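You operate a simulated robot arm through the tools that you are given. There is no shell and no other tool.

Carry out the task below with a simulated robot arm. There is one attempt and no reset: what you move stays moved.

TASK
Wind the mini black bobbin full at LOW tension on the small winder.
Fine: bobbin on the cone, tension slider to LOW before winding, roller arm on, winder slider left home. Do not press END. Leave the knob and the other bobbins.
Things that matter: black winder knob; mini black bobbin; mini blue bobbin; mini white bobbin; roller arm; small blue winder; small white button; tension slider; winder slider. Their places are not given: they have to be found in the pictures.

The check looks at the end state, three seconds after you hand in, the way a careful person would. Anything else that was tipped, shoved, dropped, spilled or broken makes it a failure.

THE ROBOT
A 7-joint arm with a fingered hand, fixed in place. Base frame: the origin is at the foot of the arm, x ahead of it, y to its left, z up. Units: mm, rad, N and s.
Its first joint turns from -2.897 to 2.897 rad. Payload 3.7 kg.
The tool frame sits at the grasp point between the pads (the TCP): z along the fingers, y along the line on which they close. The tips reach 25 mm beyond it. Largest opening 88 mm; the body of the gripper starts 29 mm behind the TCP. The gripper is a hand of 5 fingers: y runs from the thumb to the fingers, the wrist lies at [-13, -106, -174] in the tool frame.
Orientation is that of the tool frame in the base frame, as a unit quaternion [w, x, y, z]. With the fingers straight down and the wrist toward the robot, the tool's x, y and z point along [0, 1, 0], [1, 0, 0] and [0, 0, -1] of the base frame.

THE INTERFACE
- The arm moves only by the tool step_arm. Its argument "increments" is one flat list of numbers, 6 for each row, row after row: the shift along the tool's x, y, z in mm, then the turn, a rotation vector about the tool's x, y, z in rad. In form: [x, y, z, wx, wy, wz, x, y, z, wx, wy, wz, ...]. A call has 1 to 20 rows; each row is the pose to reach, as a shift and turn from the pose commanded when the call began, along the tool's axes at that moment. Each row takes 0.2 s and may step no farther than 50 mm and 0.15 rad from the row before; otherwise, the whole call is refused. A pose out of reach is approached as far as the arm can. The call stops where the force on the tool passes 40 N (or 10 N more than at its start, if that is more) or the arm is blocked; 0.2 s more then pass. In this call time passes only in rows, and 0.2 s behind the last. The reply holds the time, the measured pose of the TCP, the force on the tool along the base axes, the opening and the grip force, in the units named above and with some noise, with the torque about the TCP (base axes, N m) and any sound that the robot's microphone picked up, and new pictures: "views" is both (left out), scene, wrist or none.
- Cameras (640 x 400 px; columns grow to the right, rows downward): "scene" is fixed at [399.9, 500.6, 1510.6]; the picture's right is [-0.83, -0.56, 0.00], its down [-0.46, 0.69, -0.56] and it looks along [0.31, -0.46, -0.83] (base axes); focal length 374 px, centre (320, 200). "wrist" rides on the gripper at [59, -79, -105] in the tool frame; the picture's right is [-0.73, 0.32, -0.61], its down [-0.62, -0.68, 0.38] and it looks along [-0.29, 0.66, 0.70] (tool axes); focal length 234 px, centre (320, 200).
- move_fingers(index, middle, ring, little, thumb_bend, thumb_turn): sets how far each is bent, from 0 (flat) to 1 (curled in); at 0.3 the hand is open as for a grip, at 0.7 the pads meet at the TCP. One left out holds its place. A second passes; each finger stops where it meets its share of the squeeze, and holds until it gets a number again. It is the only way to open and close the hand. It gives what a move gives, with no picture; readings hold the bend of each and the force on index, middle, ring, little, thumb and palm. thumb_turn goes from beside the hand (0) to across from the fingers (1), as for a grip.
- probe_pixels(camera, pixels): for up to 12 pixels [column, row] of the newest picture of that camera ("zoom" is the newest enlarged one), the place [x, y, z] in the base frame of the surface seen there, good to about 2 mm. No time passes.
- zoom(camera, box): a new picture of the part [left, top, right, bottom] of that camera's present view, enlarged. No time passes.
- sign_off(): hands the job in; it is judged then, once.

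Open the gripper and draw the arm clear of the work before you hand the job in, unless the task says otherwise.

The tools are called after "Call:" as name(argument=value, ...) on one line, values as JSON. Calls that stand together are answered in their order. step_arm: Moves the arm, as the interface text tells. Its arguments: {"type":"object","properties":{"increments":{"type":"array"},"views":{"type":"string","enum":["both","scene","wrist","none"]}},"required":["increments"]} The other tools are called the same way: move_fingers (index, middle, ring, little, thumb_bend, thumb_turn) moves the fingers one by one; probe_pixels (camera, pixels) gives the place of the surface under pixels of a picture; zoom (camera, box) takes an enlarged picture of a part of a camera's view; sign_off () hands the job in.

At the start:

```text
t: 0.0
tool_pos: [563.5, -4.6, 1004.1]
orientation: [-0.001, 0.707, 0.707, 0.0]
ft_force: [0.4, 0.3, 0.3]
torque: [-0.01, 0.02, 0.02]
finger_gap: 87.7
grasp_force: 0.0
shape: jaw
bend: [0.3, 0.3, 0.3, 0.3, 0.3, 0.98]
finger forces: [0.0, 0.1, 0.1, 0.0, 0.0, 0.0]
```

scene: 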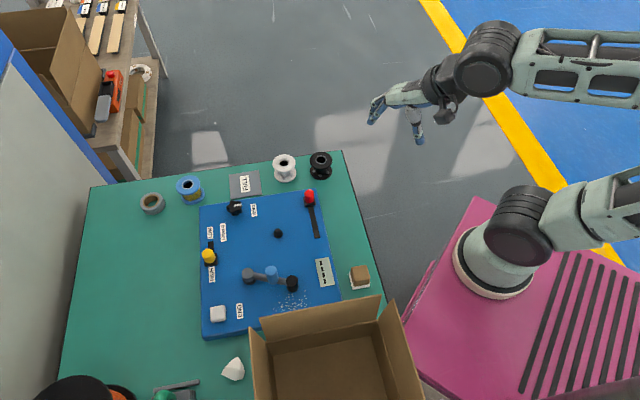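
wrist: 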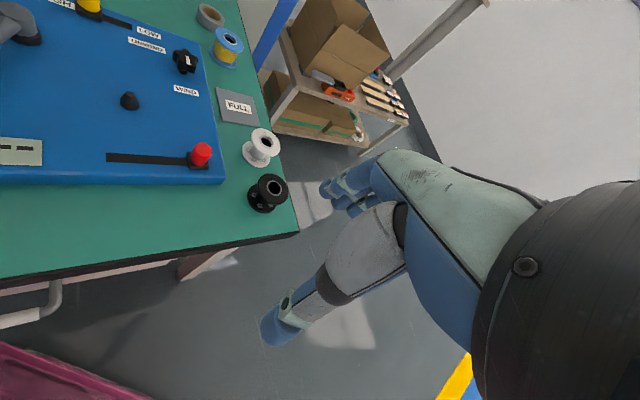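

The scene shows a blue winder board around (270,260), with black bobbin at (320,165), white bobbin (284,167), blue bobbin (190,188). I zoom in to read labels and details.

Call:
zoom(camera="scene", box=[180, 140, 380, 265])

Call:
zoom(camera="scene", box=[180, 225, 380, 350])

Call:
zoom(camera="wrist", box=[0, 0, 320, 200])

```text
3.20 times, centred on (280, 202) of scene
```

zoom: 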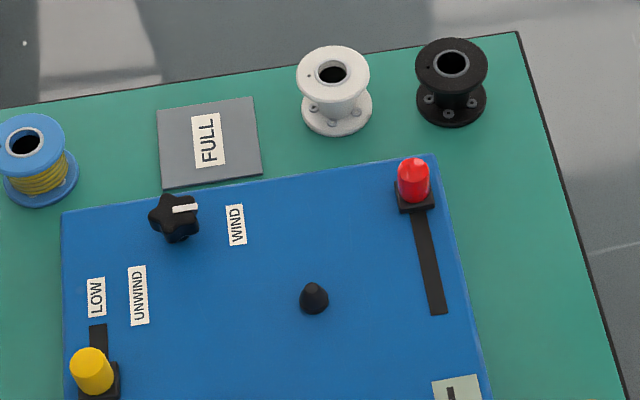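

```text
3.20 times, centred on (280, 288) of scene
```

zoom: 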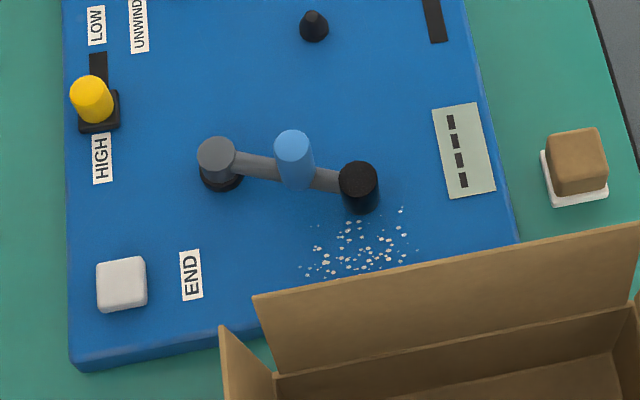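

```text
2.00 times, centred on (160, 100) of wrist
```

zoom: 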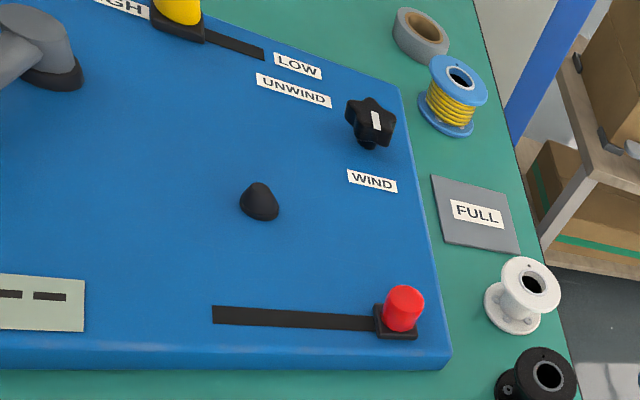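

The yellow tension slider sits near HIGH (208,256), the red winder slider at the (310,197) end of its slot, the cone at (277,233), the roller arm from pivot (248,276) to roller (291,283). I probe these places.

Call:
probe_pixels(camera="scene", pixels=[[320, 157], [320, 172], [284, 160], [277, 231], [310, 194], [310, 206], [317, 237], [208, 254], [209, 240], [248, 273], [271, 270], [291, 281]])

Call:
probe_pixels(camera="wrist", pixels=[[275, 187], [265, 137], [130, 99], [201, 150], [200, 165], [110, 158], [226, 41], [238, 104], [185, 58], [20, 25], [268, 208], [230, 20]])

Call:
probe_pixels(camera="scene", pixels=[[190, 184], [245, 183], [217, 313], [324, 272], [359, 273], [325, 310], [290, 310], [235, 206], [201, 208], [315, 190], [340, 300], [330, 150]])

```text
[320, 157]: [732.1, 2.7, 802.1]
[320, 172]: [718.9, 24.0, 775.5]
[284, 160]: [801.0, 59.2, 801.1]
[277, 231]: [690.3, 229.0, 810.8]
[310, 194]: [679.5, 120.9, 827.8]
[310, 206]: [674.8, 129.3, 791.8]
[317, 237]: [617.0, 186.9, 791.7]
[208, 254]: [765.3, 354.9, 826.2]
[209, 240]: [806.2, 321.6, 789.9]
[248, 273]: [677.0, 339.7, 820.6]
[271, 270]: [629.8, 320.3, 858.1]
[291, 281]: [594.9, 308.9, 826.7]
```

```text
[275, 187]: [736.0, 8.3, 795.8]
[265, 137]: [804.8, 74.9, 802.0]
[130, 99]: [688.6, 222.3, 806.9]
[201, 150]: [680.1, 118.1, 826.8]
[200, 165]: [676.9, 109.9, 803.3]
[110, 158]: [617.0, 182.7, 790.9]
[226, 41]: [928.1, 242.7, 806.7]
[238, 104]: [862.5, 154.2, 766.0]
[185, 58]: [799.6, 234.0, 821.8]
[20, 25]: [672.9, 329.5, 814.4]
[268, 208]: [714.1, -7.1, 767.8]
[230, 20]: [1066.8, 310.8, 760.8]
```

```text
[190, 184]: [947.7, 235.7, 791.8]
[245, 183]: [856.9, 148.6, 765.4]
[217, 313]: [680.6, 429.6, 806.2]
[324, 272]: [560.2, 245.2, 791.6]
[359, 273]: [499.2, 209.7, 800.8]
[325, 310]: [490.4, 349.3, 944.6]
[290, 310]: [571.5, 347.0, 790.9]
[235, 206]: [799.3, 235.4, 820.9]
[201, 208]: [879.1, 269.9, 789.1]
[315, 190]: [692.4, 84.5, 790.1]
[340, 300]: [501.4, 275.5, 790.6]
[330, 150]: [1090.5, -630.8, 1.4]
```

I zoom closely on the black bobbin and the cone to measure their sizes.

Call:
zoom(camera="scene", box=[264, 140, 344, 190])

```text
8.00 times, centred on (304, 165) of scene
```

zoom: 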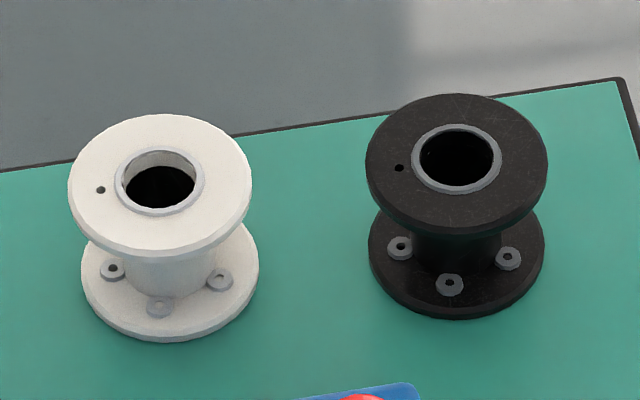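

Call:
probe_pixels(camera="zoom", pixels=[[370, 158], [543, 165], [457, 98], [455, 222], [457, 310], [373, 255], [540, 255], [416, 158], [498, 160], [457, 260], [460, 150], [455, 205]])

```text
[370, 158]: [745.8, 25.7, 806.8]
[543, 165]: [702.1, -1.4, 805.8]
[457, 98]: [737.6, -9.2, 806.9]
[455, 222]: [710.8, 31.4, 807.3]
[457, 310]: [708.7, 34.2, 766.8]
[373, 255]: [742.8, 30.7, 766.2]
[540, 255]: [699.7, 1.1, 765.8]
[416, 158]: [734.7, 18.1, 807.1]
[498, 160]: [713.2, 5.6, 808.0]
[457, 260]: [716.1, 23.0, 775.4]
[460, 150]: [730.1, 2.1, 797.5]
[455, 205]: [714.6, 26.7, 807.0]
```

Call:
zoom(camera="scene", box=[237, 208, 317, 258])

```text
8.00 times, centred on (277, 233) of scene
```

zoom: 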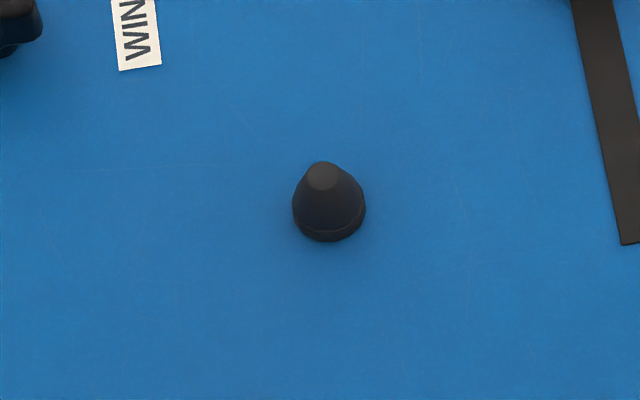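

Call:
probe_pixels(camera="zoom", pixels=[[323, 176], [323, 165], [313, 175], [334, 176], [328, 239], [294, 215], [364, 215], [328, 210], [323, 188], [150, 250], [500, 200], [400, 330]])

Call:
zoom(camera="scene", box=[190, 220, 270, 270])

```text
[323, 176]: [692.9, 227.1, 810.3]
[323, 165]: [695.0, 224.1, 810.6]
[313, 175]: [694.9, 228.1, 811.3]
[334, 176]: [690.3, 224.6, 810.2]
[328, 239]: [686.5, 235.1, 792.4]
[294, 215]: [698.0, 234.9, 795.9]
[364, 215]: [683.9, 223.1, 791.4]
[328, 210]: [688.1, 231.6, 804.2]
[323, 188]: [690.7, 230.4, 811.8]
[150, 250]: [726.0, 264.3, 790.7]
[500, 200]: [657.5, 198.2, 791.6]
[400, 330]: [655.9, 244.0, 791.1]
```

```text
8.00 times, centred on (230, 245) of scene
```

zoom: 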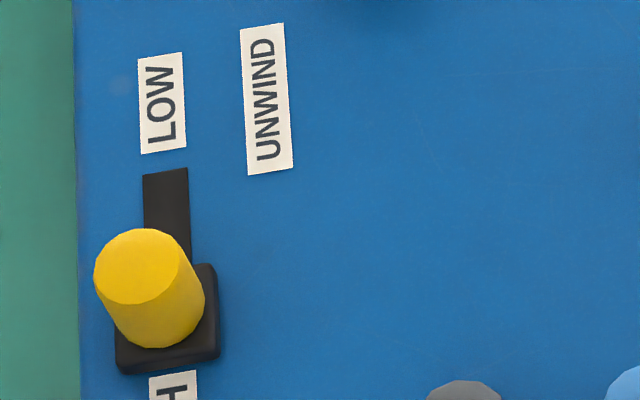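

Call:
probe_pixels(camera="zoom", pixels=[[137, 270], [98, 278], [178, 258], [135, 233], [140, 300], [155, 340], [195, 300], [118, 365], [216, 350], [205, 268], [165, 175], [165, 215]])

Call:
zoom(camera="scene", box=[280, 180, 360, 230])

```text
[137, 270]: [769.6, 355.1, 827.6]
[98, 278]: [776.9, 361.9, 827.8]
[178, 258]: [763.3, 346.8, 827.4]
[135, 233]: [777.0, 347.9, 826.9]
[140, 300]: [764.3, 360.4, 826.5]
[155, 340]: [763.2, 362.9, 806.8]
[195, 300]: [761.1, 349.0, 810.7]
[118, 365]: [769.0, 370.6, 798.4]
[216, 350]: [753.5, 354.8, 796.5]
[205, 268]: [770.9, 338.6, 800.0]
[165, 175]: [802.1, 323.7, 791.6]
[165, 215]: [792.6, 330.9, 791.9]
```

```text
8.00 times, centred on (320, 205) of scene
```

zoom: 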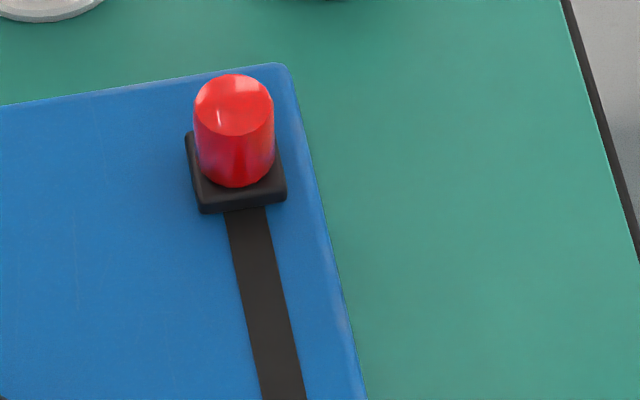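

I zoom on the hand in the scene view (400,100) to understand its geometry, and on the display and roller arm.

Call:
zoom(camera="scene", box=[350, 50, 510, 150])

Call:
zoom(camera="scene", box=[230, 250, 350, 325])

```text
4.00 times, centred on (430, 100) of scene
```

zoom: 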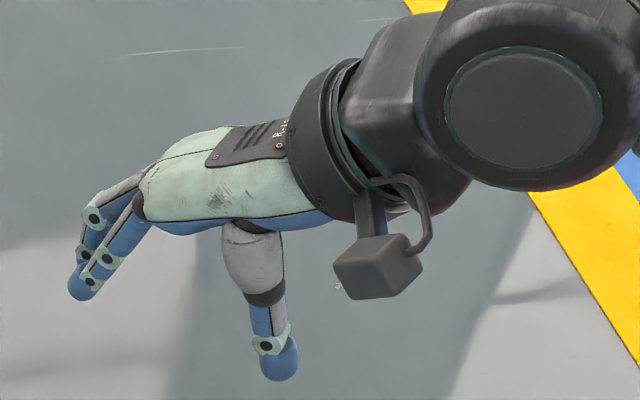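

```text
5.33 times, centred on (290, 288) of scene
```

zoom: 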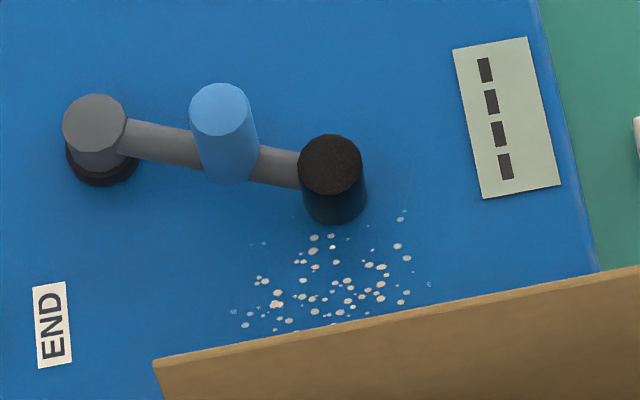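

Call:
probe_pixels(camera="zoom", pixels=[[95, 120], [160, 140], [220, 108], [280, 168], [331, 165], [305, 165], [360, 165], [335, 215], [222, 175], [195, 108], [247, 108], [110, 175]])

Call:
probe_pixels(camera="scene", pixels=[[260, 325], [378, 300], [270, 342], [375, 322], [250, 345], [405, 340], [265, 390], [330, 350], [233, 369], [170, 390], [415, 395], [390, 345]])

Call:
probe_pixels(camera="scene", pixels=[[373, 118], [418, 138], [400, 100], [412, 115], [440, 108], [430, 85]])

```text
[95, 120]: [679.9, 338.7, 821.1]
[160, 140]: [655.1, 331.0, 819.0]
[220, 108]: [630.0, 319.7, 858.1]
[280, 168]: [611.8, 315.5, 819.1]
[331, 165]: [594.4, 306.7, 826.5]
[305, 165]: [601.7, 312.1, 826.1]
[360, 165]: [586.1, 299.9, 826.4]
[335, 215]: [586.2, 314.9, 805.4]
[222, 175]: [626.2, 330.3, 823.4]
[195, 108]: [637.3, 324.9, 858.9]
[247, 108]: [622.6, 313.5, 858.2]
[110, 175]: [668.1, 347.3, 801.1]
```

```text
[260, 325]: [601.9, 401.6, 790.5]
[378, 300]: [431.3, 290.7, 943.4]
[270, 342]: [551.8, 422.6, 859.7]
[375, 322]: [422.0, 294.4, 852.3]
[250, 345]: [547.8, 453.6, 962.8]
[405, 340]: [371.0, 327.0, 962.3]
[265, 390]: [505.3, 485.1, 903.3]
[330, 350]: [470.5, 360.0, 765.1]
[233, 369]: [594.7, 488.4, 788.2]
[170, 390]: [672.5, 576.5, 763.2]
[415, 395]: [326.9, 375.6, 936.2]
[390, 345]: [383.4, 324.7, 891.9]
```

```text
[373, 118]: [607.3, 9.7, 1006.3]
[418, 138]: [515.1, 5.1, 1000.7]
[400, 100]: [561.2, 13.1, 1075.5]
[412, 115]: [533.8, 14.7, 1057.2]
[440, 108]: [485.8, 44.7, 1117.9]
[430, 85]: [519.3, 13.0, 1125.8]
```

Call:
probe_pixels(camera="scene", pixels=[[430, 85], [450, 75], [465, 75], [490, 60], [500, 40], [540, 50], [600, 50], [520, 220], [445, 115], [600, 110], [620, 70], [480, 90]])

```text
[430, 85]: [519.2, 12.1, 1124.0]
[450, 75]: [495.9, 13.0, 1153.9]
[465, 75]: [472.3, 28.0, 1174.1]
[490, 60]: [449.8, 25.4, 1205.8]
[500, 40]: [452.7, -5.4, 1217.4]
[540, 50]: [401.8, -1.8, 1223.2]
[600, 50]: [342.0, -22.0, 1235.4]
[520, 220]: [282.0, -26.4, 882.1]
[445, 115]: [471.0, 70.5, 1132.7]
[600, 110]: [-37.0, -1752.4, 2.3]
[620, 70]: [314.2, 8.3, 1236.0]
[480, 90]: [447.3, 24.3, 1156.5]
```

Call:
probe_pixels(camera="scene", pixels=[[490, 290], [560, 320], [430, 300], [500, 260], [570, 215], [620, 210], [480, 205], [600, 260], [630, 300], [520, 200], [420, 345], [540, 230]])

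```text
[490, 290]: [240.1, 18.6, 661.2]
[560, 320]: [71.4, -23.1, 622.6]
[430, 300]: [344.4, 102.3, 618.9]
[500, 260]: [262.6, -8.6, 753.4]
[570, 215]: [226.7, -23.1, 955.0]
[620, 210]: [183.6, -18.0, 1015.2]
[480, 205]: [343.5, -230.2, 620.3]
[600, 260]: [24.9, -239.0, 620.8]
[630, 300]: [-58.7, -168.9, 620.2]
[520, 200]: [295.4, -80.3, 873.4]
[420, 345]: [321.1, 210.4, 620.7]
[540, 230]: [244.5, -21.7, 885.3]
```

I probe the hand itself in the wrist view (thumb tip near (275,325), fingertips near (330,190)) to learn where each finger lies in the tool frame.

Call:
zoom(camera="wrist", box=[240, 130, 440, 355])

Call:
probe_pixels(camera="wrist", pixels=[[272, 325], [290, 310], [325, 190], [345, 185], [352, 208], [335, 275], [400, 170], [370, 230], [450, 200], [420, 260], [365, 200], [385, 205]])

```text
1.78 times, centred on (340, 242) of wrist
```

zoom: 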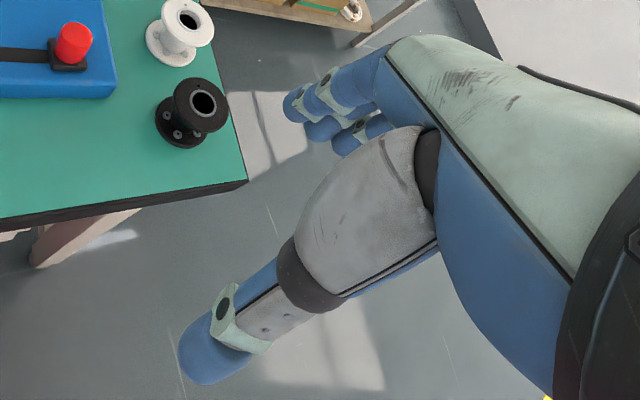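

```text
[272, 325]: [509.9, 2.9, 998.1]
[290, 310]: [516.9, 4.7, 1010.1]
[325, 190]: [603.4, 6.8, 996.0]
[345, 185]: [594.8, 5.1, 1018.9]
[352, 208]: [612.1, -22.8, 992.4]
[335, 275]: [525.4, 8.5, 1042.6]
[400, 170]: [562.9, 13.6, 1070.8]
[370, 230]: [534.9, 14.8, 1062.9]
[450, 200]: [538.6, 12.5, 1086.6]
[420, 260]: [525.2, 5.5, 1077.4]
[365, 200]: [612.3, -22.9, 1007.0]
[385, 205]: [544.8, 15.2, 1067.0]
```

Index lies at about tool x≈+3, the other fingers toward tool −x, the thumb at about x≈0. I move high (z≈1000) over to the yellow tension slider at (770,354), turning the hand 45° so that it closes along the slot.

Call:
step_arm(increments=[35.9, 20.6, 0, 0, 0, 0.0785, 71.8, 41.3, 0, 0, 0, 0.157, 107.7, 62, 0, 0, 0, 0.2355, 143.6, 82.6, 0, 0, 0, 0.314, 179.5, 103.2, 0, 0, 0, 0.3925, 215.4, 123.9, 0, 0, 0, 0.471, 251.3, 144.5, 0, 0, 0, 0.5495, 287.2, 165.2, 0, 0, 0, 0.628, 323.1, 185.8, 0, 0, 0, 0.7065, 359, 206.5, 0, 0, 0, 0.785], views="both")

```text
t: 2.2
tool_pos: [770.1, 354.8, 1003.9]
orientation: [0.0, 0.924, 0.382, 0.001]
ft_force: [0.2, 0.6, 0.2]
torque: [0.03, -0.02, -0.02]
finger_gap: 87.8
grasp_force: 0.1
shape: jaw
bend: [0.3, 0.3, 0.3, 0.3, 0.3, 0.98]
finger forces: [0.1, 0.0, 0.0, 0.1, 0.0, 0.1]
```

scene: 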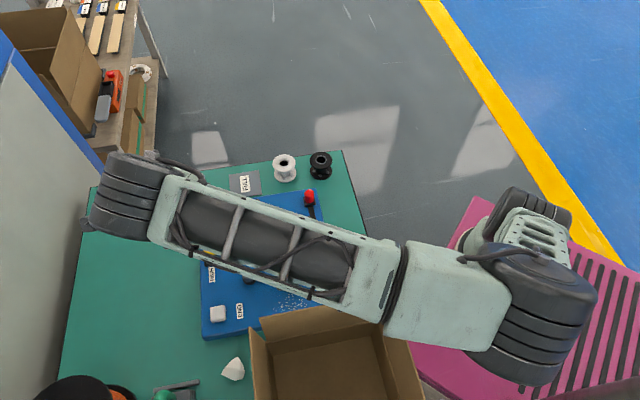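
wrist: 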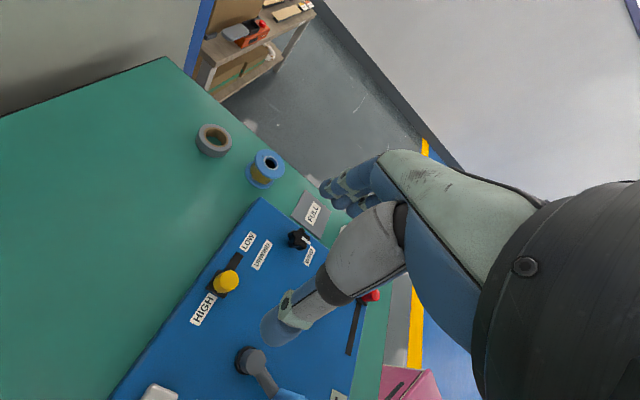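

The wrist view shows the yellow knob at (226,282), right where a point straight below the TCP should appear. I descend to z≈862 and look again.

Call:
step_arm(increments=[0, 0, 48, 0, 0, 0, 0, 0, 96, 0, 0, 0, 0, 0, 142, 0, 0, 0], views="both")

```text
t: 3.0
tool_pos: [771.9, 352.7, 862.0]
orientation: [0.0, 0.924, 0.382, 0.001]
ft_force: [-0.1, -0.7, -0.1]
torque: [-0.02, -0.01, 0.01]
finger_gap: 88.1
grasp_force: 0.1
shape: jaw
bend: [0.3, 0.3, 0.3, 0.3, 0.3, 0.98]
finger forces: [0.0, 0.0, 0.0, 0.0, 0.1, 0.1]
```

scene: 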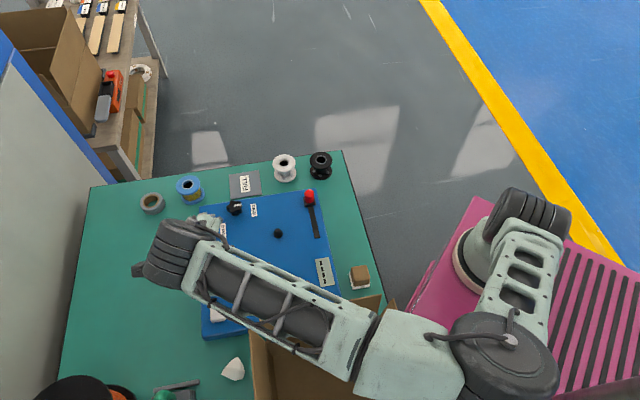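
wrist: 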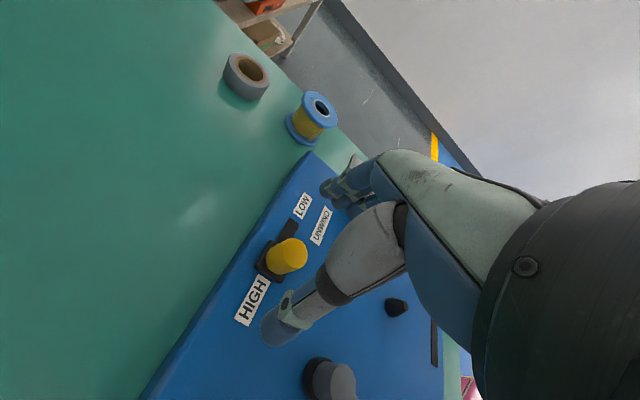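

The knob now shows at (288,255). I probe the knob, the thumb/finger tips and the forearm height near the carton before lowering further.

Call:
probe_pixels(camera="wrist", pixels=[[295, 250], [303, 252], [283, 245], [270, 335], [280, 315], [325, 188], [345, 195], [365, 208], [289, 227], [312, 370], [340, 375], [285, 265]])

Call:
probe_pixels(camera="scene", pixels=[[250, 300], [300, 340], [370, 360], [330, 330], [200, 290], [390, 310]])

```text
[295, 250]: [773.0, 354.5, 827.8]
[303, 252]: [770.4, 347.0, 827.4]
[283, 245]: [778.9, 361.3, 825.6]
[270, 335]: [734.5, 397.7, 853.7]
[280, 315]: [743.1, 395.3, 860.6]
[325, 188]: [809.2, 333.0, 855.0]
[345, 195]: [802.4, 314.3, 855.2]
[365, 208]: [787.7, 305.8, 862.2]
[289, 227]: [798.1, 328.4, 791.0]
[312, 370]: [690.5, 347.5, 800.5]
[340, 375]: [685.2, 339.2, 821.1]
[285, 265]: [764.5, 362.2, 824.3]
```

```text
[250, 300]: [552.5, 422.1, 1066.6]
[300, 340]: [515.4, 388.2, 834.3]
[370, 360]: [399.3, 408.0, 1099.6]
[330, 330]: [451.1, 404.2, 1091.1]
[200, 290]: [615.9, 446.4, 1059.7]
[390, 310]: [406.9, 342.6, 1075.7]
```

The forearm (top at z≈1066–1100 near (552,422)) hangs right over the carton flaps (z≈944–962), so this yaw is unsafe lower down. I go back up and turn the hand 90° the other way, so the wrist points to the robot side away from the carton and I can push the knob along the tool's −x.

Call:
step_arm(increments=[0, 0, -48, 0, 0, 0, 0, 0, -96, 0, 0, 0, 0, 0, -140, 0, 0, -0.13, 0, 0, -140, 0, 0, -0.26, 0, 0, -140, 0, 0, -0.39, 0, 0, -140, 0, 0, -0.52, 0, 0, -140, 0, 0, -0.65, 0, 0, -140, 0, 0, -0.78, 0, -5, -140, 0, 0, -0.91, 0, -10, -140, 0, 0, -1.04, 0, -15, -140, 0, 0, -1.17, 0, -20, -140, 0, 0, -1.3, 0, -25, -140, 0, 0, -1.43, 0, -30, -140, 0, 0, -1.57], views="both")

```text
t: 6.0
tool_pos: [749.1, 377.2, 1003.8]
orientation: [0.0, 0.382, 0.924, 0.0]
ft_force: [-0.5, 0.7, -0.1]
torque: [-0.01, 0.01, 0.0]
finger_gap: 88.0
grasp_force: 0.0
shape: jaw
bend: [0.3, 0.3, 0.3, 0.3, 0.3, 0.98]
finger forces: [0.0, 0.1, 0.0, 0.1, 0.0, 0.0]
```

scene: 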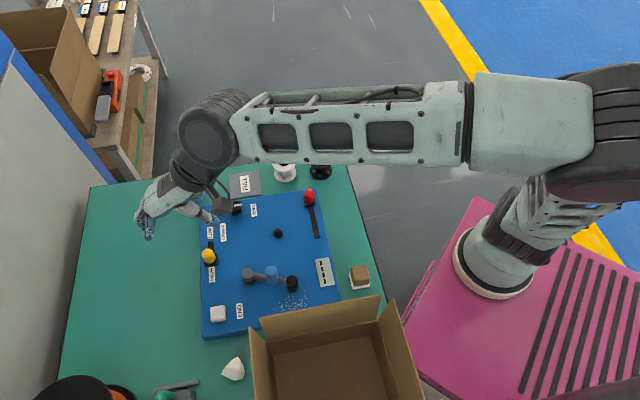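
wrist: 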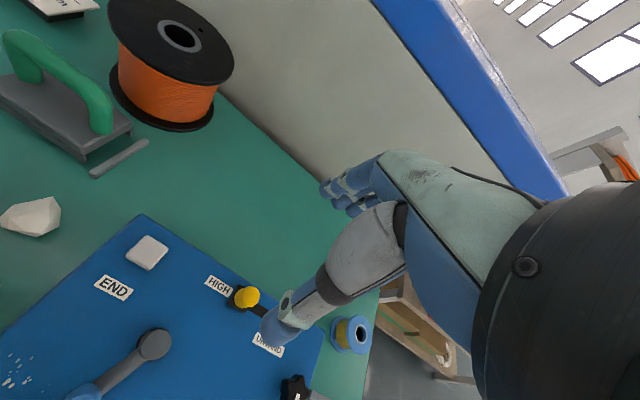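

This yaw is clear of the carton and leaves the board visible. I now bring thumb and index together to make a pushing pinch.

Call:
move_fingers(index=0.68, thumb_bend=0.68)

Call:
step_arm(increments=[0, 0, 45, 0, 0, 0, 0, 0, 90, 0, 0, 0, 0, 0, 130, 0, 0, 0], views="both")

```text
t: 7.0
tool_pos: [750.2, 377.6, 1003.4]
orientation: [0.0, 0.383, 0.924, 0.0]
ft_force: [0.0, -0.3, -0.5]
torque: [0.01, 0.01, -0.03]
finger_gap: 3.3
grasp_force: 0.0
shape: fingers
bend: [0.68, 0.3, 0.3, 0.3, 0.68, 0.98]
finger forces: [0.0, 0.1, 0.0, 0.1, 0.1, 0.0]
```

```text
t: 7.8
tool_pos: [748.6, 373.5, 869.0]
orientation: [0.0, 0.384, 0.923, 0.001]
ft_force: [-0.9, -0.6, 0.4]
torque: [-0.03, -0.02, 0.01]
finger_gap: 2.9
grasp_force: 0.1
shape: fingers
bend: [0.68, 0.3, 0.3, 0.3, 0.68, 0.98]
finger forces: [0.0, 0.0, 0.0, 0.0, 0.0, 0.0]
```

scene: 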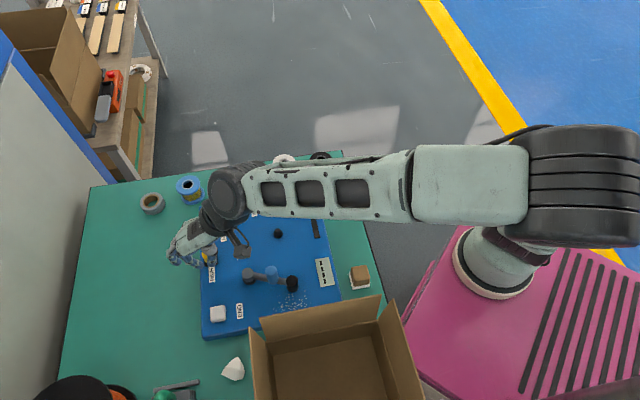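
wrist: 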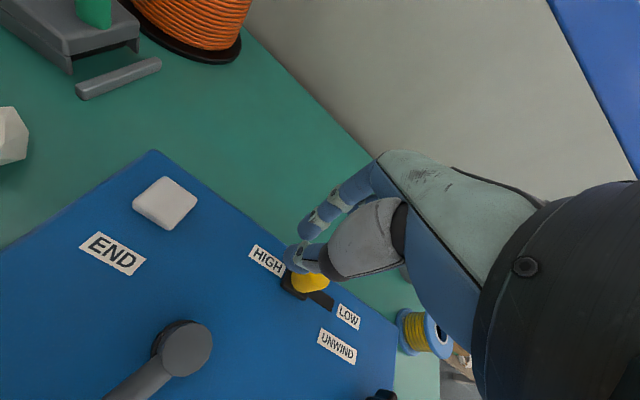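

Call:
zoom(camera="wrist", box=[240, 160, 400, 320])

Call:
zoom(camera="scene", box=[150, 190, 270, 290])

```text
2.50 times, centred on (320, 240) of wrist
```

zoom: 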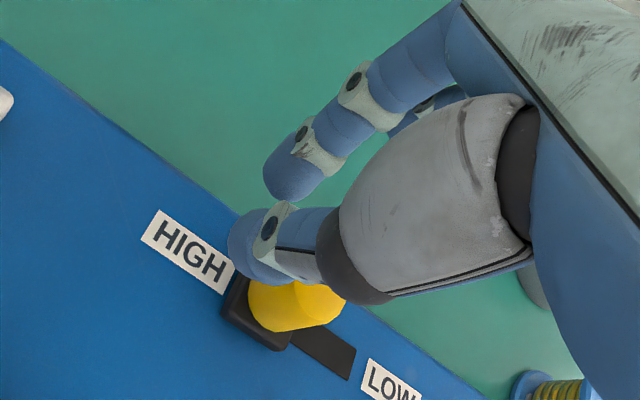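

```text
4.00 times, centred on (210, 240) of scene
```

zoom: 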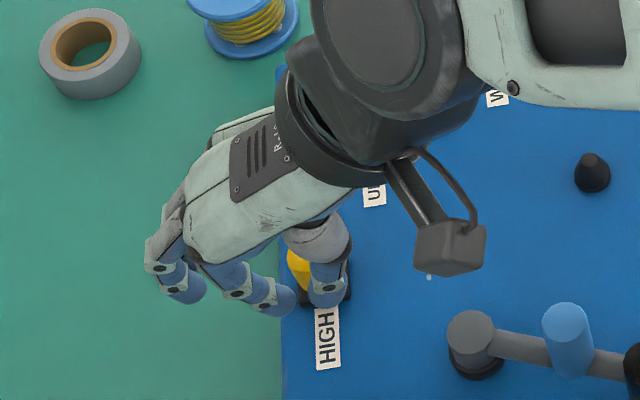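

Call:
probe_pixels(camera="wrist", pixels=[[300, 232], [306, 236], [318, 232], [288, 258], [295, 255], [310, 262], [292, 268], [310, 285], [322, 285], [300, 285], [330, 250], [290, 243]])

Call:
probe_pixels(camera="scene", pixels=[[204, 258], [207, 256], [212, 263], [211, 255], [204, 254], [198, 262]])

```text
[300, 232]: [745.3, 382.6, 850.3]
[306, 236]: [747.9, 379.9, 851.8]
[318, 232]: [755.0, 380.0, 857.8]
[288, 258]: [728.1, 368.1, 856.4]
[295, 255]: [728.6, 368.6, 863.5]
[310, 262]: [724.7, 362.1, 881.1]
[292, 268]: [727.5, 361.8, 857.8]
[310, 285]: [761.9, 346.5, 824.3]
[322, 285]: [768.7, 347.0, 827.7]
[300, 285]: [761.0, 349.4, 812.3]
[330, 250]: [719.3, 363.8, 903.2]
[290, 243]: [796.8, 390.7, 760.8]
```

```text
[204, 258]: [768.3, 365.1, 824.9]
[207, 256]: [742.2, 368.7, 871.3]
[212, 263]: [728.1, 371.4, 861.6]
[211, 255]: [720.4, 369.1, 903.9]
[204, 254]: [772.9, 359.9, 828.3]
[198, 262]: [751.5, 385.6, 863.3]
```

The pinch sits about 18 mm behind the knob's near edge with tips at z≈850. I lower to TCP z≈828 in small steps.

Call:
step_arm(increments=[0, 0, 15, 0, 0, 0, 0, 0, 30, 0, 0, 0, 0, 0, 41, 0, 0, 0, 0, 0, 41, 0, 0, 0], views="both")

```text
t: 8.8
tool_pos: [749.3, 375.5, 829.8]
orientation: [0.0, 0.382, 0.924, 0.0]
ft_force: [-0.2, -0.3, -0.1]
torque: [0.0, -0.02, -0.03]
finger_gap: 3.0
grasp_force: 0.0
shape: fingers
bend: [0.68, 0.3, 0.3, 0.3, 0.68, 0.98]
finger forces: [0.0, 0.0, 0.1, 0.0, 0.0, 0.0]
```

scene: 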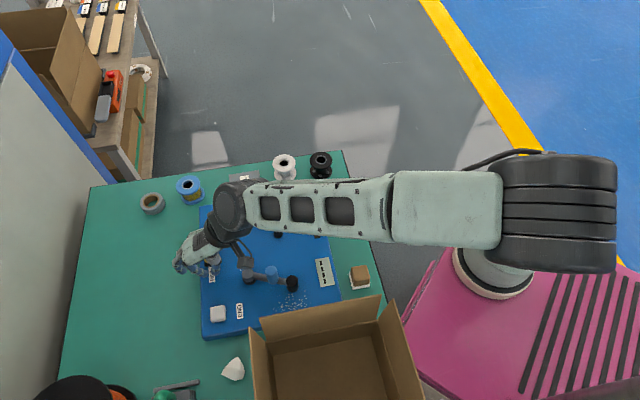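
wrist: 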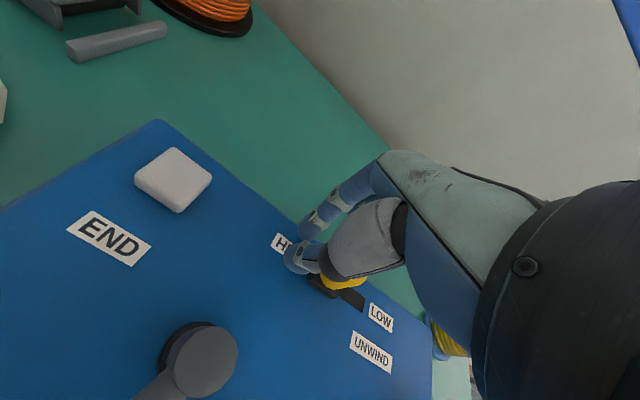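

Now I push along tool −x (the slot direction toward LOW), 30 mm in small rows, watching the force.

Call:
step_arm(increments=[-6, 0, 0, 0, 0, 0, -12, 0, 0, 0, 0, 0, -18, 0, 0, 0, 0, 0, -24, 0, 0, 0, 0, 0, -30, 0, 0, 0, 0, 0], views="both")

```text
t: 10.0
tool_pos: [770.3, 354.9, 829.5]
orientation: [0.0, 0.383, 0.924, 0.0]
ft_force: [0.1, 0.1, 1.1]
torque: [-0.03, 0.02, 0.03]
finger_gap: 3.3
grasp_force: 0.5
shape: fingers
bend: [0.68, 0.3, 0.3, 0.3, 0.68, 0.97]
finger forces: [0.2, 0.1, 0.0, 0.1, 0.5, 0.0]
```

scene: 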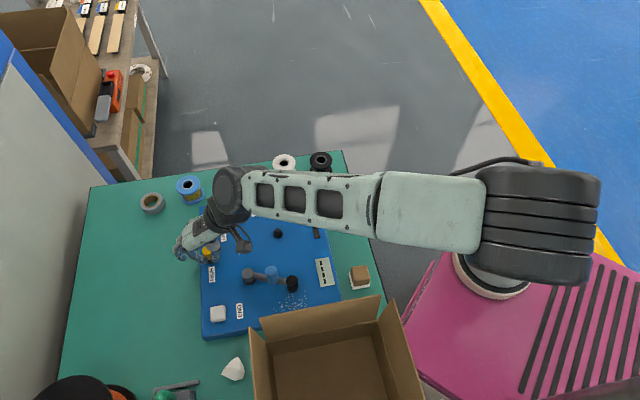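
wrist: 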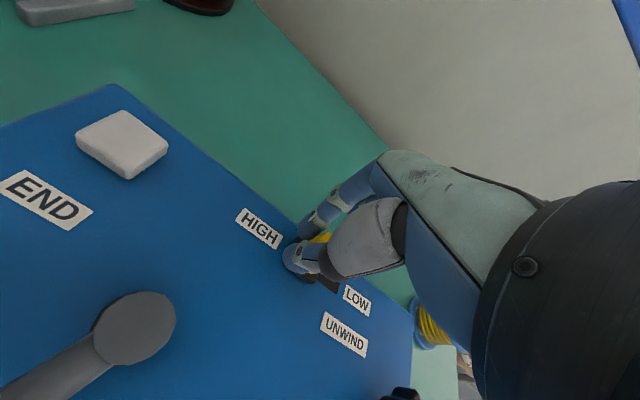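

Call:
zoom(camera="scene", box=[165, 205, 265, 285])

Call:
zoom(camera="wrist", box=[240, 180, 400, 320])

```text
5.00 times, centred on (215, 245) of scene
```

zoom: 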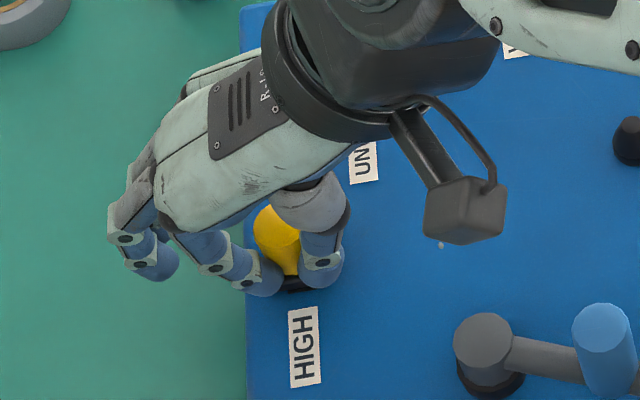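

```text
2.86 times, centred on (320, 250) of wrist
```

zoom: 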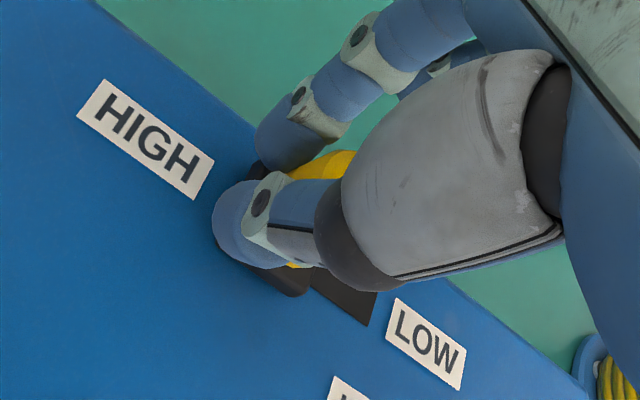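

Call:
probe_pixels(camera="scene", pixels=[[206, 247], [208, 248], [208, 251], [210, 254], [210, 261], [205, 250], [214, 256], [205, 260]])

Call:
probe_pixels(camera="zoom", pixels=[[325, 165], [290, 265], [255, 170], [240, 230], [300, 120], [290, 285], [345, 300], [305, 175]])

```text
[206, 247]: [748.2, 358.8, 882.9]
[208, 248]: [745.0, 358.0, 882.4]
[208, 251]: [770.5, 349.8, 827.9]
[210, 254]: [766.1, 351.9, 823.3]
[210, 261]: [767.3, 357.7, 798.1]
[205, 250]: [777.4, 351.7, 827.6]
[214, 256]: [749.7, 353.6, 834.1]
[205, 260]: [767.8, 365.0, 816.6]
```

```text
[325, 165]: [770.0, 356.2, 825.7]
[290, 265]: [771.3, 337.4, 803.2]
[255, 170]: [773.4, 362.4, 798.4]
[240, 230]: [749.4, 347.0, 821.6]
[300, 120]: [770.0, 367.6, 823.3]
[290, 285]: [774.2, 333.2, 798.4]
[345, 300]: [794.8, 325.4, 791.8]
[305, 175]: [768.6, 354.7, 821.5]
```

The block's near edge has moved about 8 mm toward LOW; the knob is nested in front of the thumb/index pinch. I keep pushing along tool −x.

Call:
step_arm(increments=[-5, 0, 0, 0, 0, 0, -10, 0, 0, 0, 0, 0, -15, 0, 0, 0, 0, 0, -20, 0, 0, 0, 0, 0, -25, 0, 0, 0, 0, 0, -30, 0, 0, 0, 0, 0], views="both")

```text
t: 11.4
tool_pos: [791.6, 333.1, 830.9]
orientation: [0.0, 0.383, 0.924, 0.0]
ft_force: [-0.5, 0.6, -0.5]
torque: [-0.02, 0.02, 0.0]
finger_gap: 3.9
grasp_force: 0.0
shape: fingers
bend: [0.68, 0.3, 0.3, 0.3, 0.67, 0.97]
finger forces: [0.3, 0.0, 0.0, 0.0, 0.6, 0.0]
```

scene: 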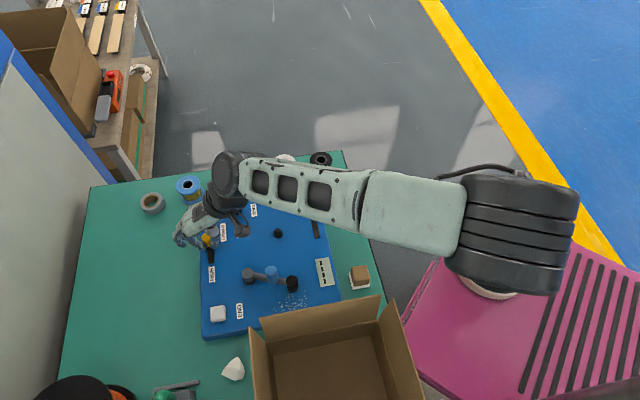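
wrist: 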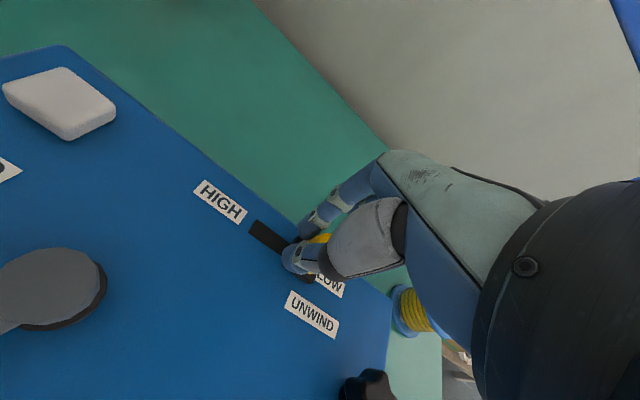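

The slot is now exposed behind the slider and the slider is nearing the LOW label. I push further until the end stop shows in the force.

Call:
step_arm(increments=[-3, 0, 0, 0, 0, 0, -6, 0, 0, 0, 0, 0, -9, 0, 0, 0, 0, 0, -12, 0, 0, 0, 0, 0], views="both")

```text
t: 12.4
tool_pos: [799.9, 326.4, 831.0]
orientation: [-0.001, 0.382, 0.924, -0.001]
ft_force: [-8.6, 10.3, 0.0]
torque: [0.22, 0.19, -0.02]
finger_gap: 9.1
grasp_force: 5.9
shape: fingers
bend: [0.64, 0.3, 0.3, 0.3, 0.67, 0.93]
finger forces: [5.7, 0.0, 0.0, 0.0, 6.4, 0.0]
```

scene: 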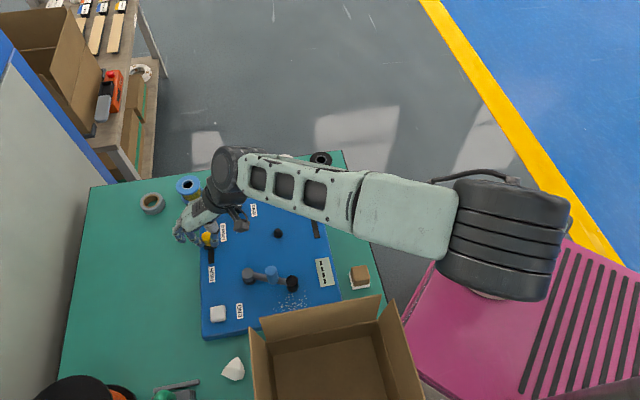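
wrist: 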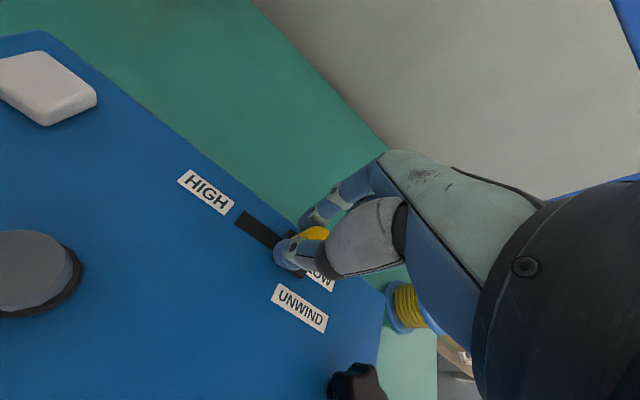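

The force rose to 13 N with the fingers spreading: the slider is at its LOW stop. I open index and thumb, then rise straight up.

Call:
move_fingers(index=0.3, thumb_bend=0.3)

Call:
step_arm(increments=[0, 0, -20, 0, 0, 0, 0, 0, -60, 0, 0, 0, 0, 0, -105, 0, 0, 0, 0, 0, -150, 0, 0, 0], views="both")

```text
t: 13.4
tool_pos: [800.5, 325.3, 832.3]
orientation: [0.0, 0.383, 0.924, 0.0]
ft_force: [0.4, -0.6, -0.5]
torque: [0.03, 0.02, -0.02]
finger_gap: 84.5
grasp_force: 0.1
shape: fingers
bend: [0.3, 0.3, 0.3, 0.3, 0.3, 0.97]
finger forces: [0.1, 0.1, 0.1, 0.0, 0.0, 0.0]
```

```text
t: 14.4
tool_pos: [800.0, 324.6, 981.0]
orientation: [0.0, 0.383, 0.924, -0.001]
ft_force: [-0.2, 0.0, 0.3]
torque: [-0.01, 0.0, 0.01]
finger_gap: 84.6
grasp_force: 0.0
shape: fingers
bend: [0.3, 0.3, 0.3, 0.3, 0.3, 0.97]
finger forces: [0.0, 0.0, 0.1, 0.0, 0.0, 0.1]
```

scene: 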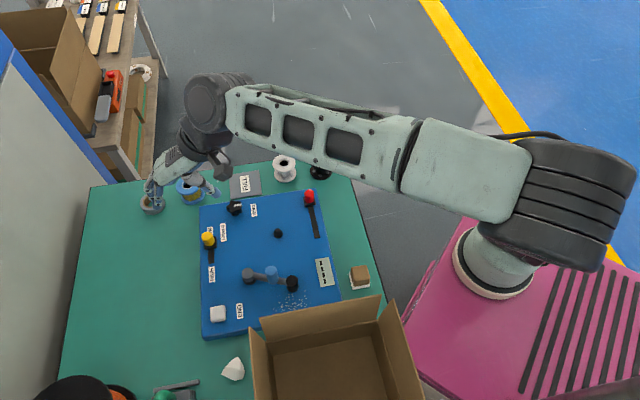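
wrist: 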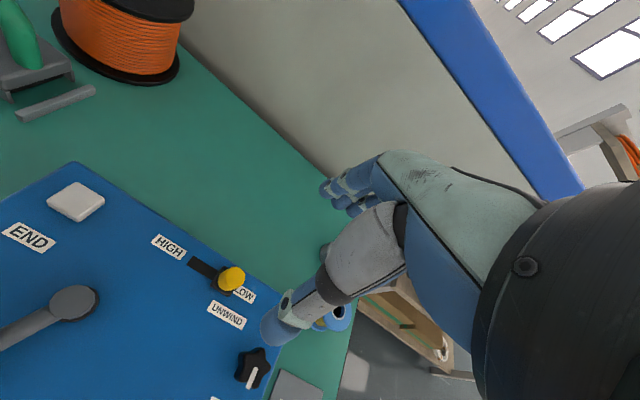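

Call:
zoom(camera="scene", box=[180, 200, 260, 250])

Call:
zoom(camera="scene", box=[190, 205, 270, 305])

```text
8.00 times, centred on (220, 225) of scene
```

zoom: 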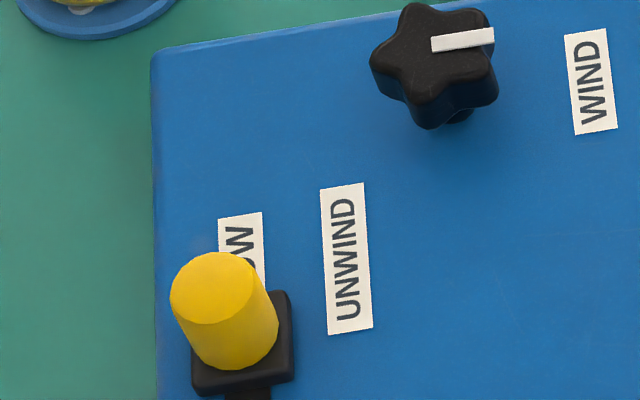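

```text
4.00 times, centred on (230, 255) of scene
```

zoom: 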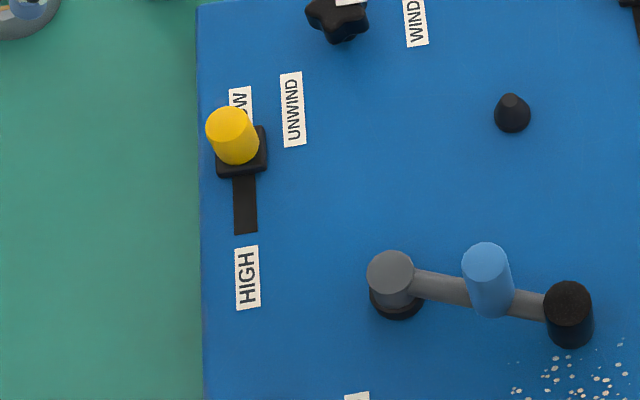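

The tension slider is at LOW. Before gripping the bobbin I look closely at the open hand (around (170,180)) to learn the finger spacing.

Call:
zoom(camera="scene", box=[130, 130, 250, 220])

```text
4.44 times, centred on (190, 175) of scene
```

zoom: 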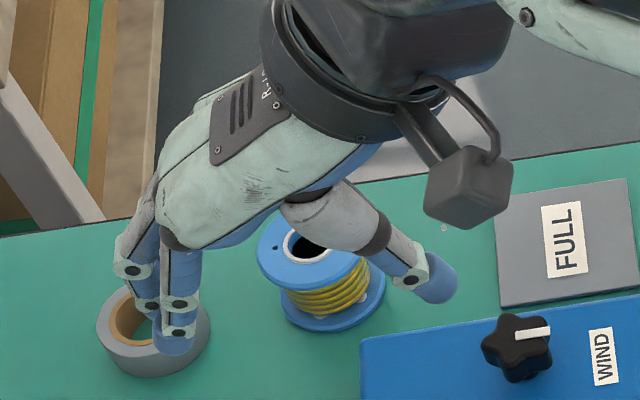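

Call:
probe_pixels(camera="zoom", pixels=[[175, 345], [180, 303], [183, 250], [130, 270], [150, 305], [150, 180], [440, 280], [410, 280], [370, 230], [200, 240], [180, 150], [310, 215]])

```text
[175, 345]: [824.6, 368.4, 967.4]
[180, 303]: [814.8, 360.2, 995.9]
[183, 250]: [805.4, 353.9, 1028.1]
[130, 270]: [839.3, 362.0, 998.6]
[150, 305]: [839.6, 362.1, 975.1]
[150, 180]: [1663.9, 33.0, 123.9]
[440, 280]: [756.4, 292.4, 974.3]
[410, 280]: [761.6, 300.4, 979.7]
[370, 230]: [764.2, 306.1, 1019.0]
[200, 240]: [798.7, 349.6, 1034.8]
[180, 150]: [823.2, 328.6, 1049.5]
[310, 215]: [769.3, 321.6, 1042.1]
```

Index is at about tool x≈+5, middle ≈ −14, thumb ≈ 0. I set the fingers a bit less open (0.36) for clearance from the white bobbin and move above the black bobbin, lowering to z≈870.

Call:
move_fingers(index=0.35, middle=0.35, ring=0.35, little=0.35, thumb_bend=0.35, thumb_turn=1.0)

Call:
step_arm(increments=[-23.4, -39.2, 0, 0, 0, 0, -46.7, -78.5, 0, 0, 0, 0, -70.1, -117.7, 0, 0, 0, 0, -93.5, -156.9, 0, 0, 0, 0, -116.9, -196.1, 0, 0, 0, 0, -140.2, -235.4, 0, 0, 0, 0, -163.6, -274.6, 0, 0, 0, 0, -163.6, -274.6, 40, 0, 0, 0, -163.6, -274.6, 80, 0, 0, 0, -163.6, -274.6, 105, 0, 0, 0], views="both")

```text
t: 15.4
tool_pos: [799.6, 324.9, 980.6]
orientation: [0.001, 0.383, 0.924, -0.001]
ft_force: [0.2, 0.6, 0.2]
torque: [-0.03, 0.02, -0.01]
finger_gap: 74.6
grasp_force: 0.0
shape: fingers
bend: [0.35, 0.35, 0.35, 0.35, 0.35, 0.98]
finger forces: [0.1, 0.1, 0.0, 0.0, 0.1, 0.0]
```

```text
t: 17.6
tool_pos: [721.0, 15.8, 875.9]
orientation: [-0.001, 0.384, 0.923, 0.001]
ft_force: [0.4, -0.6, 0.6]
torque: [0.01, 0.01, 0.0]
finger_gap: 74.7
grasp_force: 0.0
shape: fingers
bend: [0.35, 0.35, 0.35, 0.35, 0.35, 0.98]
finger forces: [0.0, 0.1, 0.0, 0.0, 0.0, 0.0]
```

scene: 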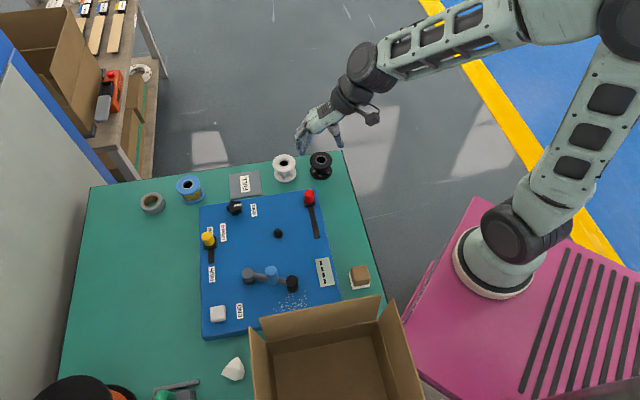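
wrist: 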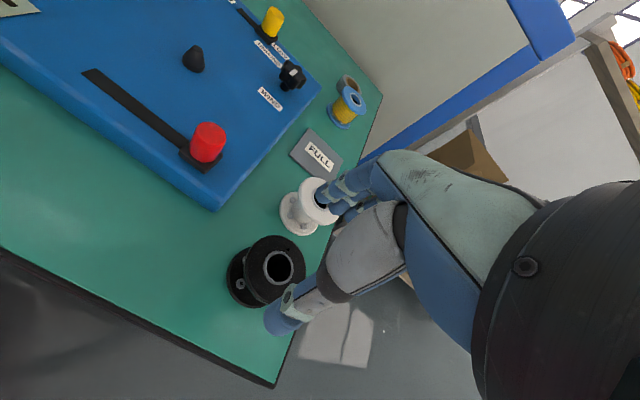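

The bobbin appears at (277,266) in the wrist view. I probe its rim to confirm centring before lowering, and the fingertips versus the white bobbin.

Call:
zoom(camera="wrist", box=[210, 160, 370, 350])

Call:
probe_pixels(camera="wrist", pixels=[[250, 265], [302, 262], [277, 240], [275, 292], [265, 268], [291, 268], [272, 322], [290, 305], [322, 195], [335, 205], [300, 190], [315, 215]])

```text
2.11 times, centred on (290, 255) of wrist
```

zoom: 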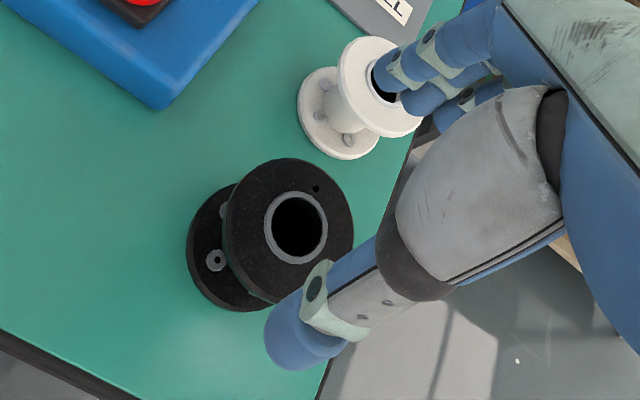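

```text
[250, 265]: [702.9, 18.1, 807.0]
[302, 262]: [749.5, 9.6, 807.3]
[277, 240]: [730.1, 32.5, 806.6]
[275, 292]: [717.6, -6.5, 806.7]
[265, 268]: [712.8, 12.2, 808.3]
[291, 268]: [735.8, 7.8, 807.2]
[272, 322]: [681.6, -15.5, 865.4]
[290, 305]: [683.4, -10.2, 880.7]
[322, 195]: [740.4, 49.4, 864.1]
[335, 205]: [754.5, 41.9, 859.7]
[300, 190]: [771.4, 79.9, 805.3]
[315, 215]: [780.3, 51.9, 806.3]
```

The bobbin is centred at about (724.4, 11.6), matching the TCP; the fingers clear the white bobbin by about 20 mm. I lower to TCP z≈794.

Call:
step_arm(increments=[0, 0, 25, 0, 0, 0, 0, 0, 50, 0, 0, 0, 0, 0, 70, 0, 0, 0, 0, 0, 82, 0, 0, 0, 0, 0, 82, 0, 0, 0], views="both")

```text
t: 18.8
tool_pos: [721.5, 16.5, 793.8]
orientation: [0.0, 0.383, 0.924, 0.0]
ft_force: [0.0, -0.1, -0.4]
torque: [0.01, -0.03, -0.01]
finger_gap: 74.4
grasp_force: 0.1
shape: fingers
bend: [0.35, 0.35, 0.35, 0.35, 0.35, 0.98]
finger forces: [0.1, 0.1, 0.1, 0.0, 0.0, 0.1]
```

scene: 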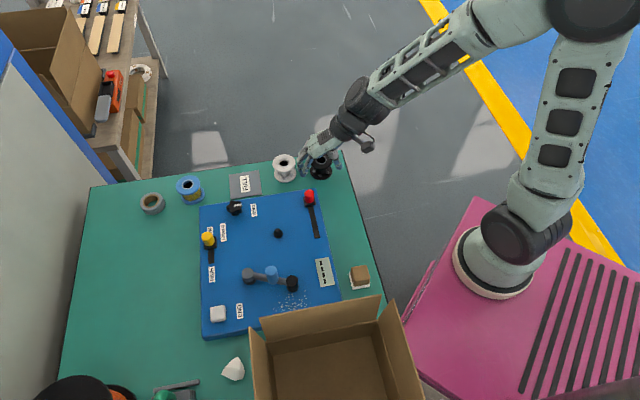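
wrist: 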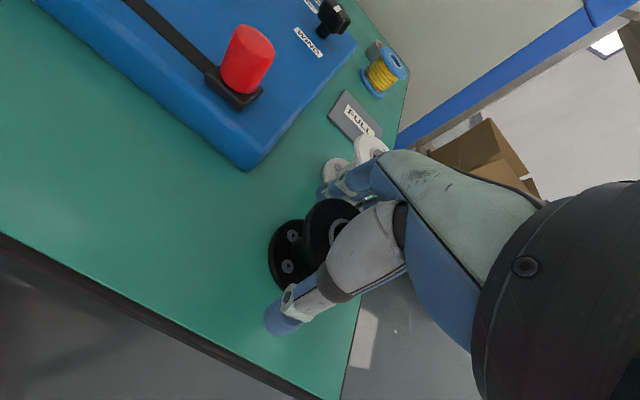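

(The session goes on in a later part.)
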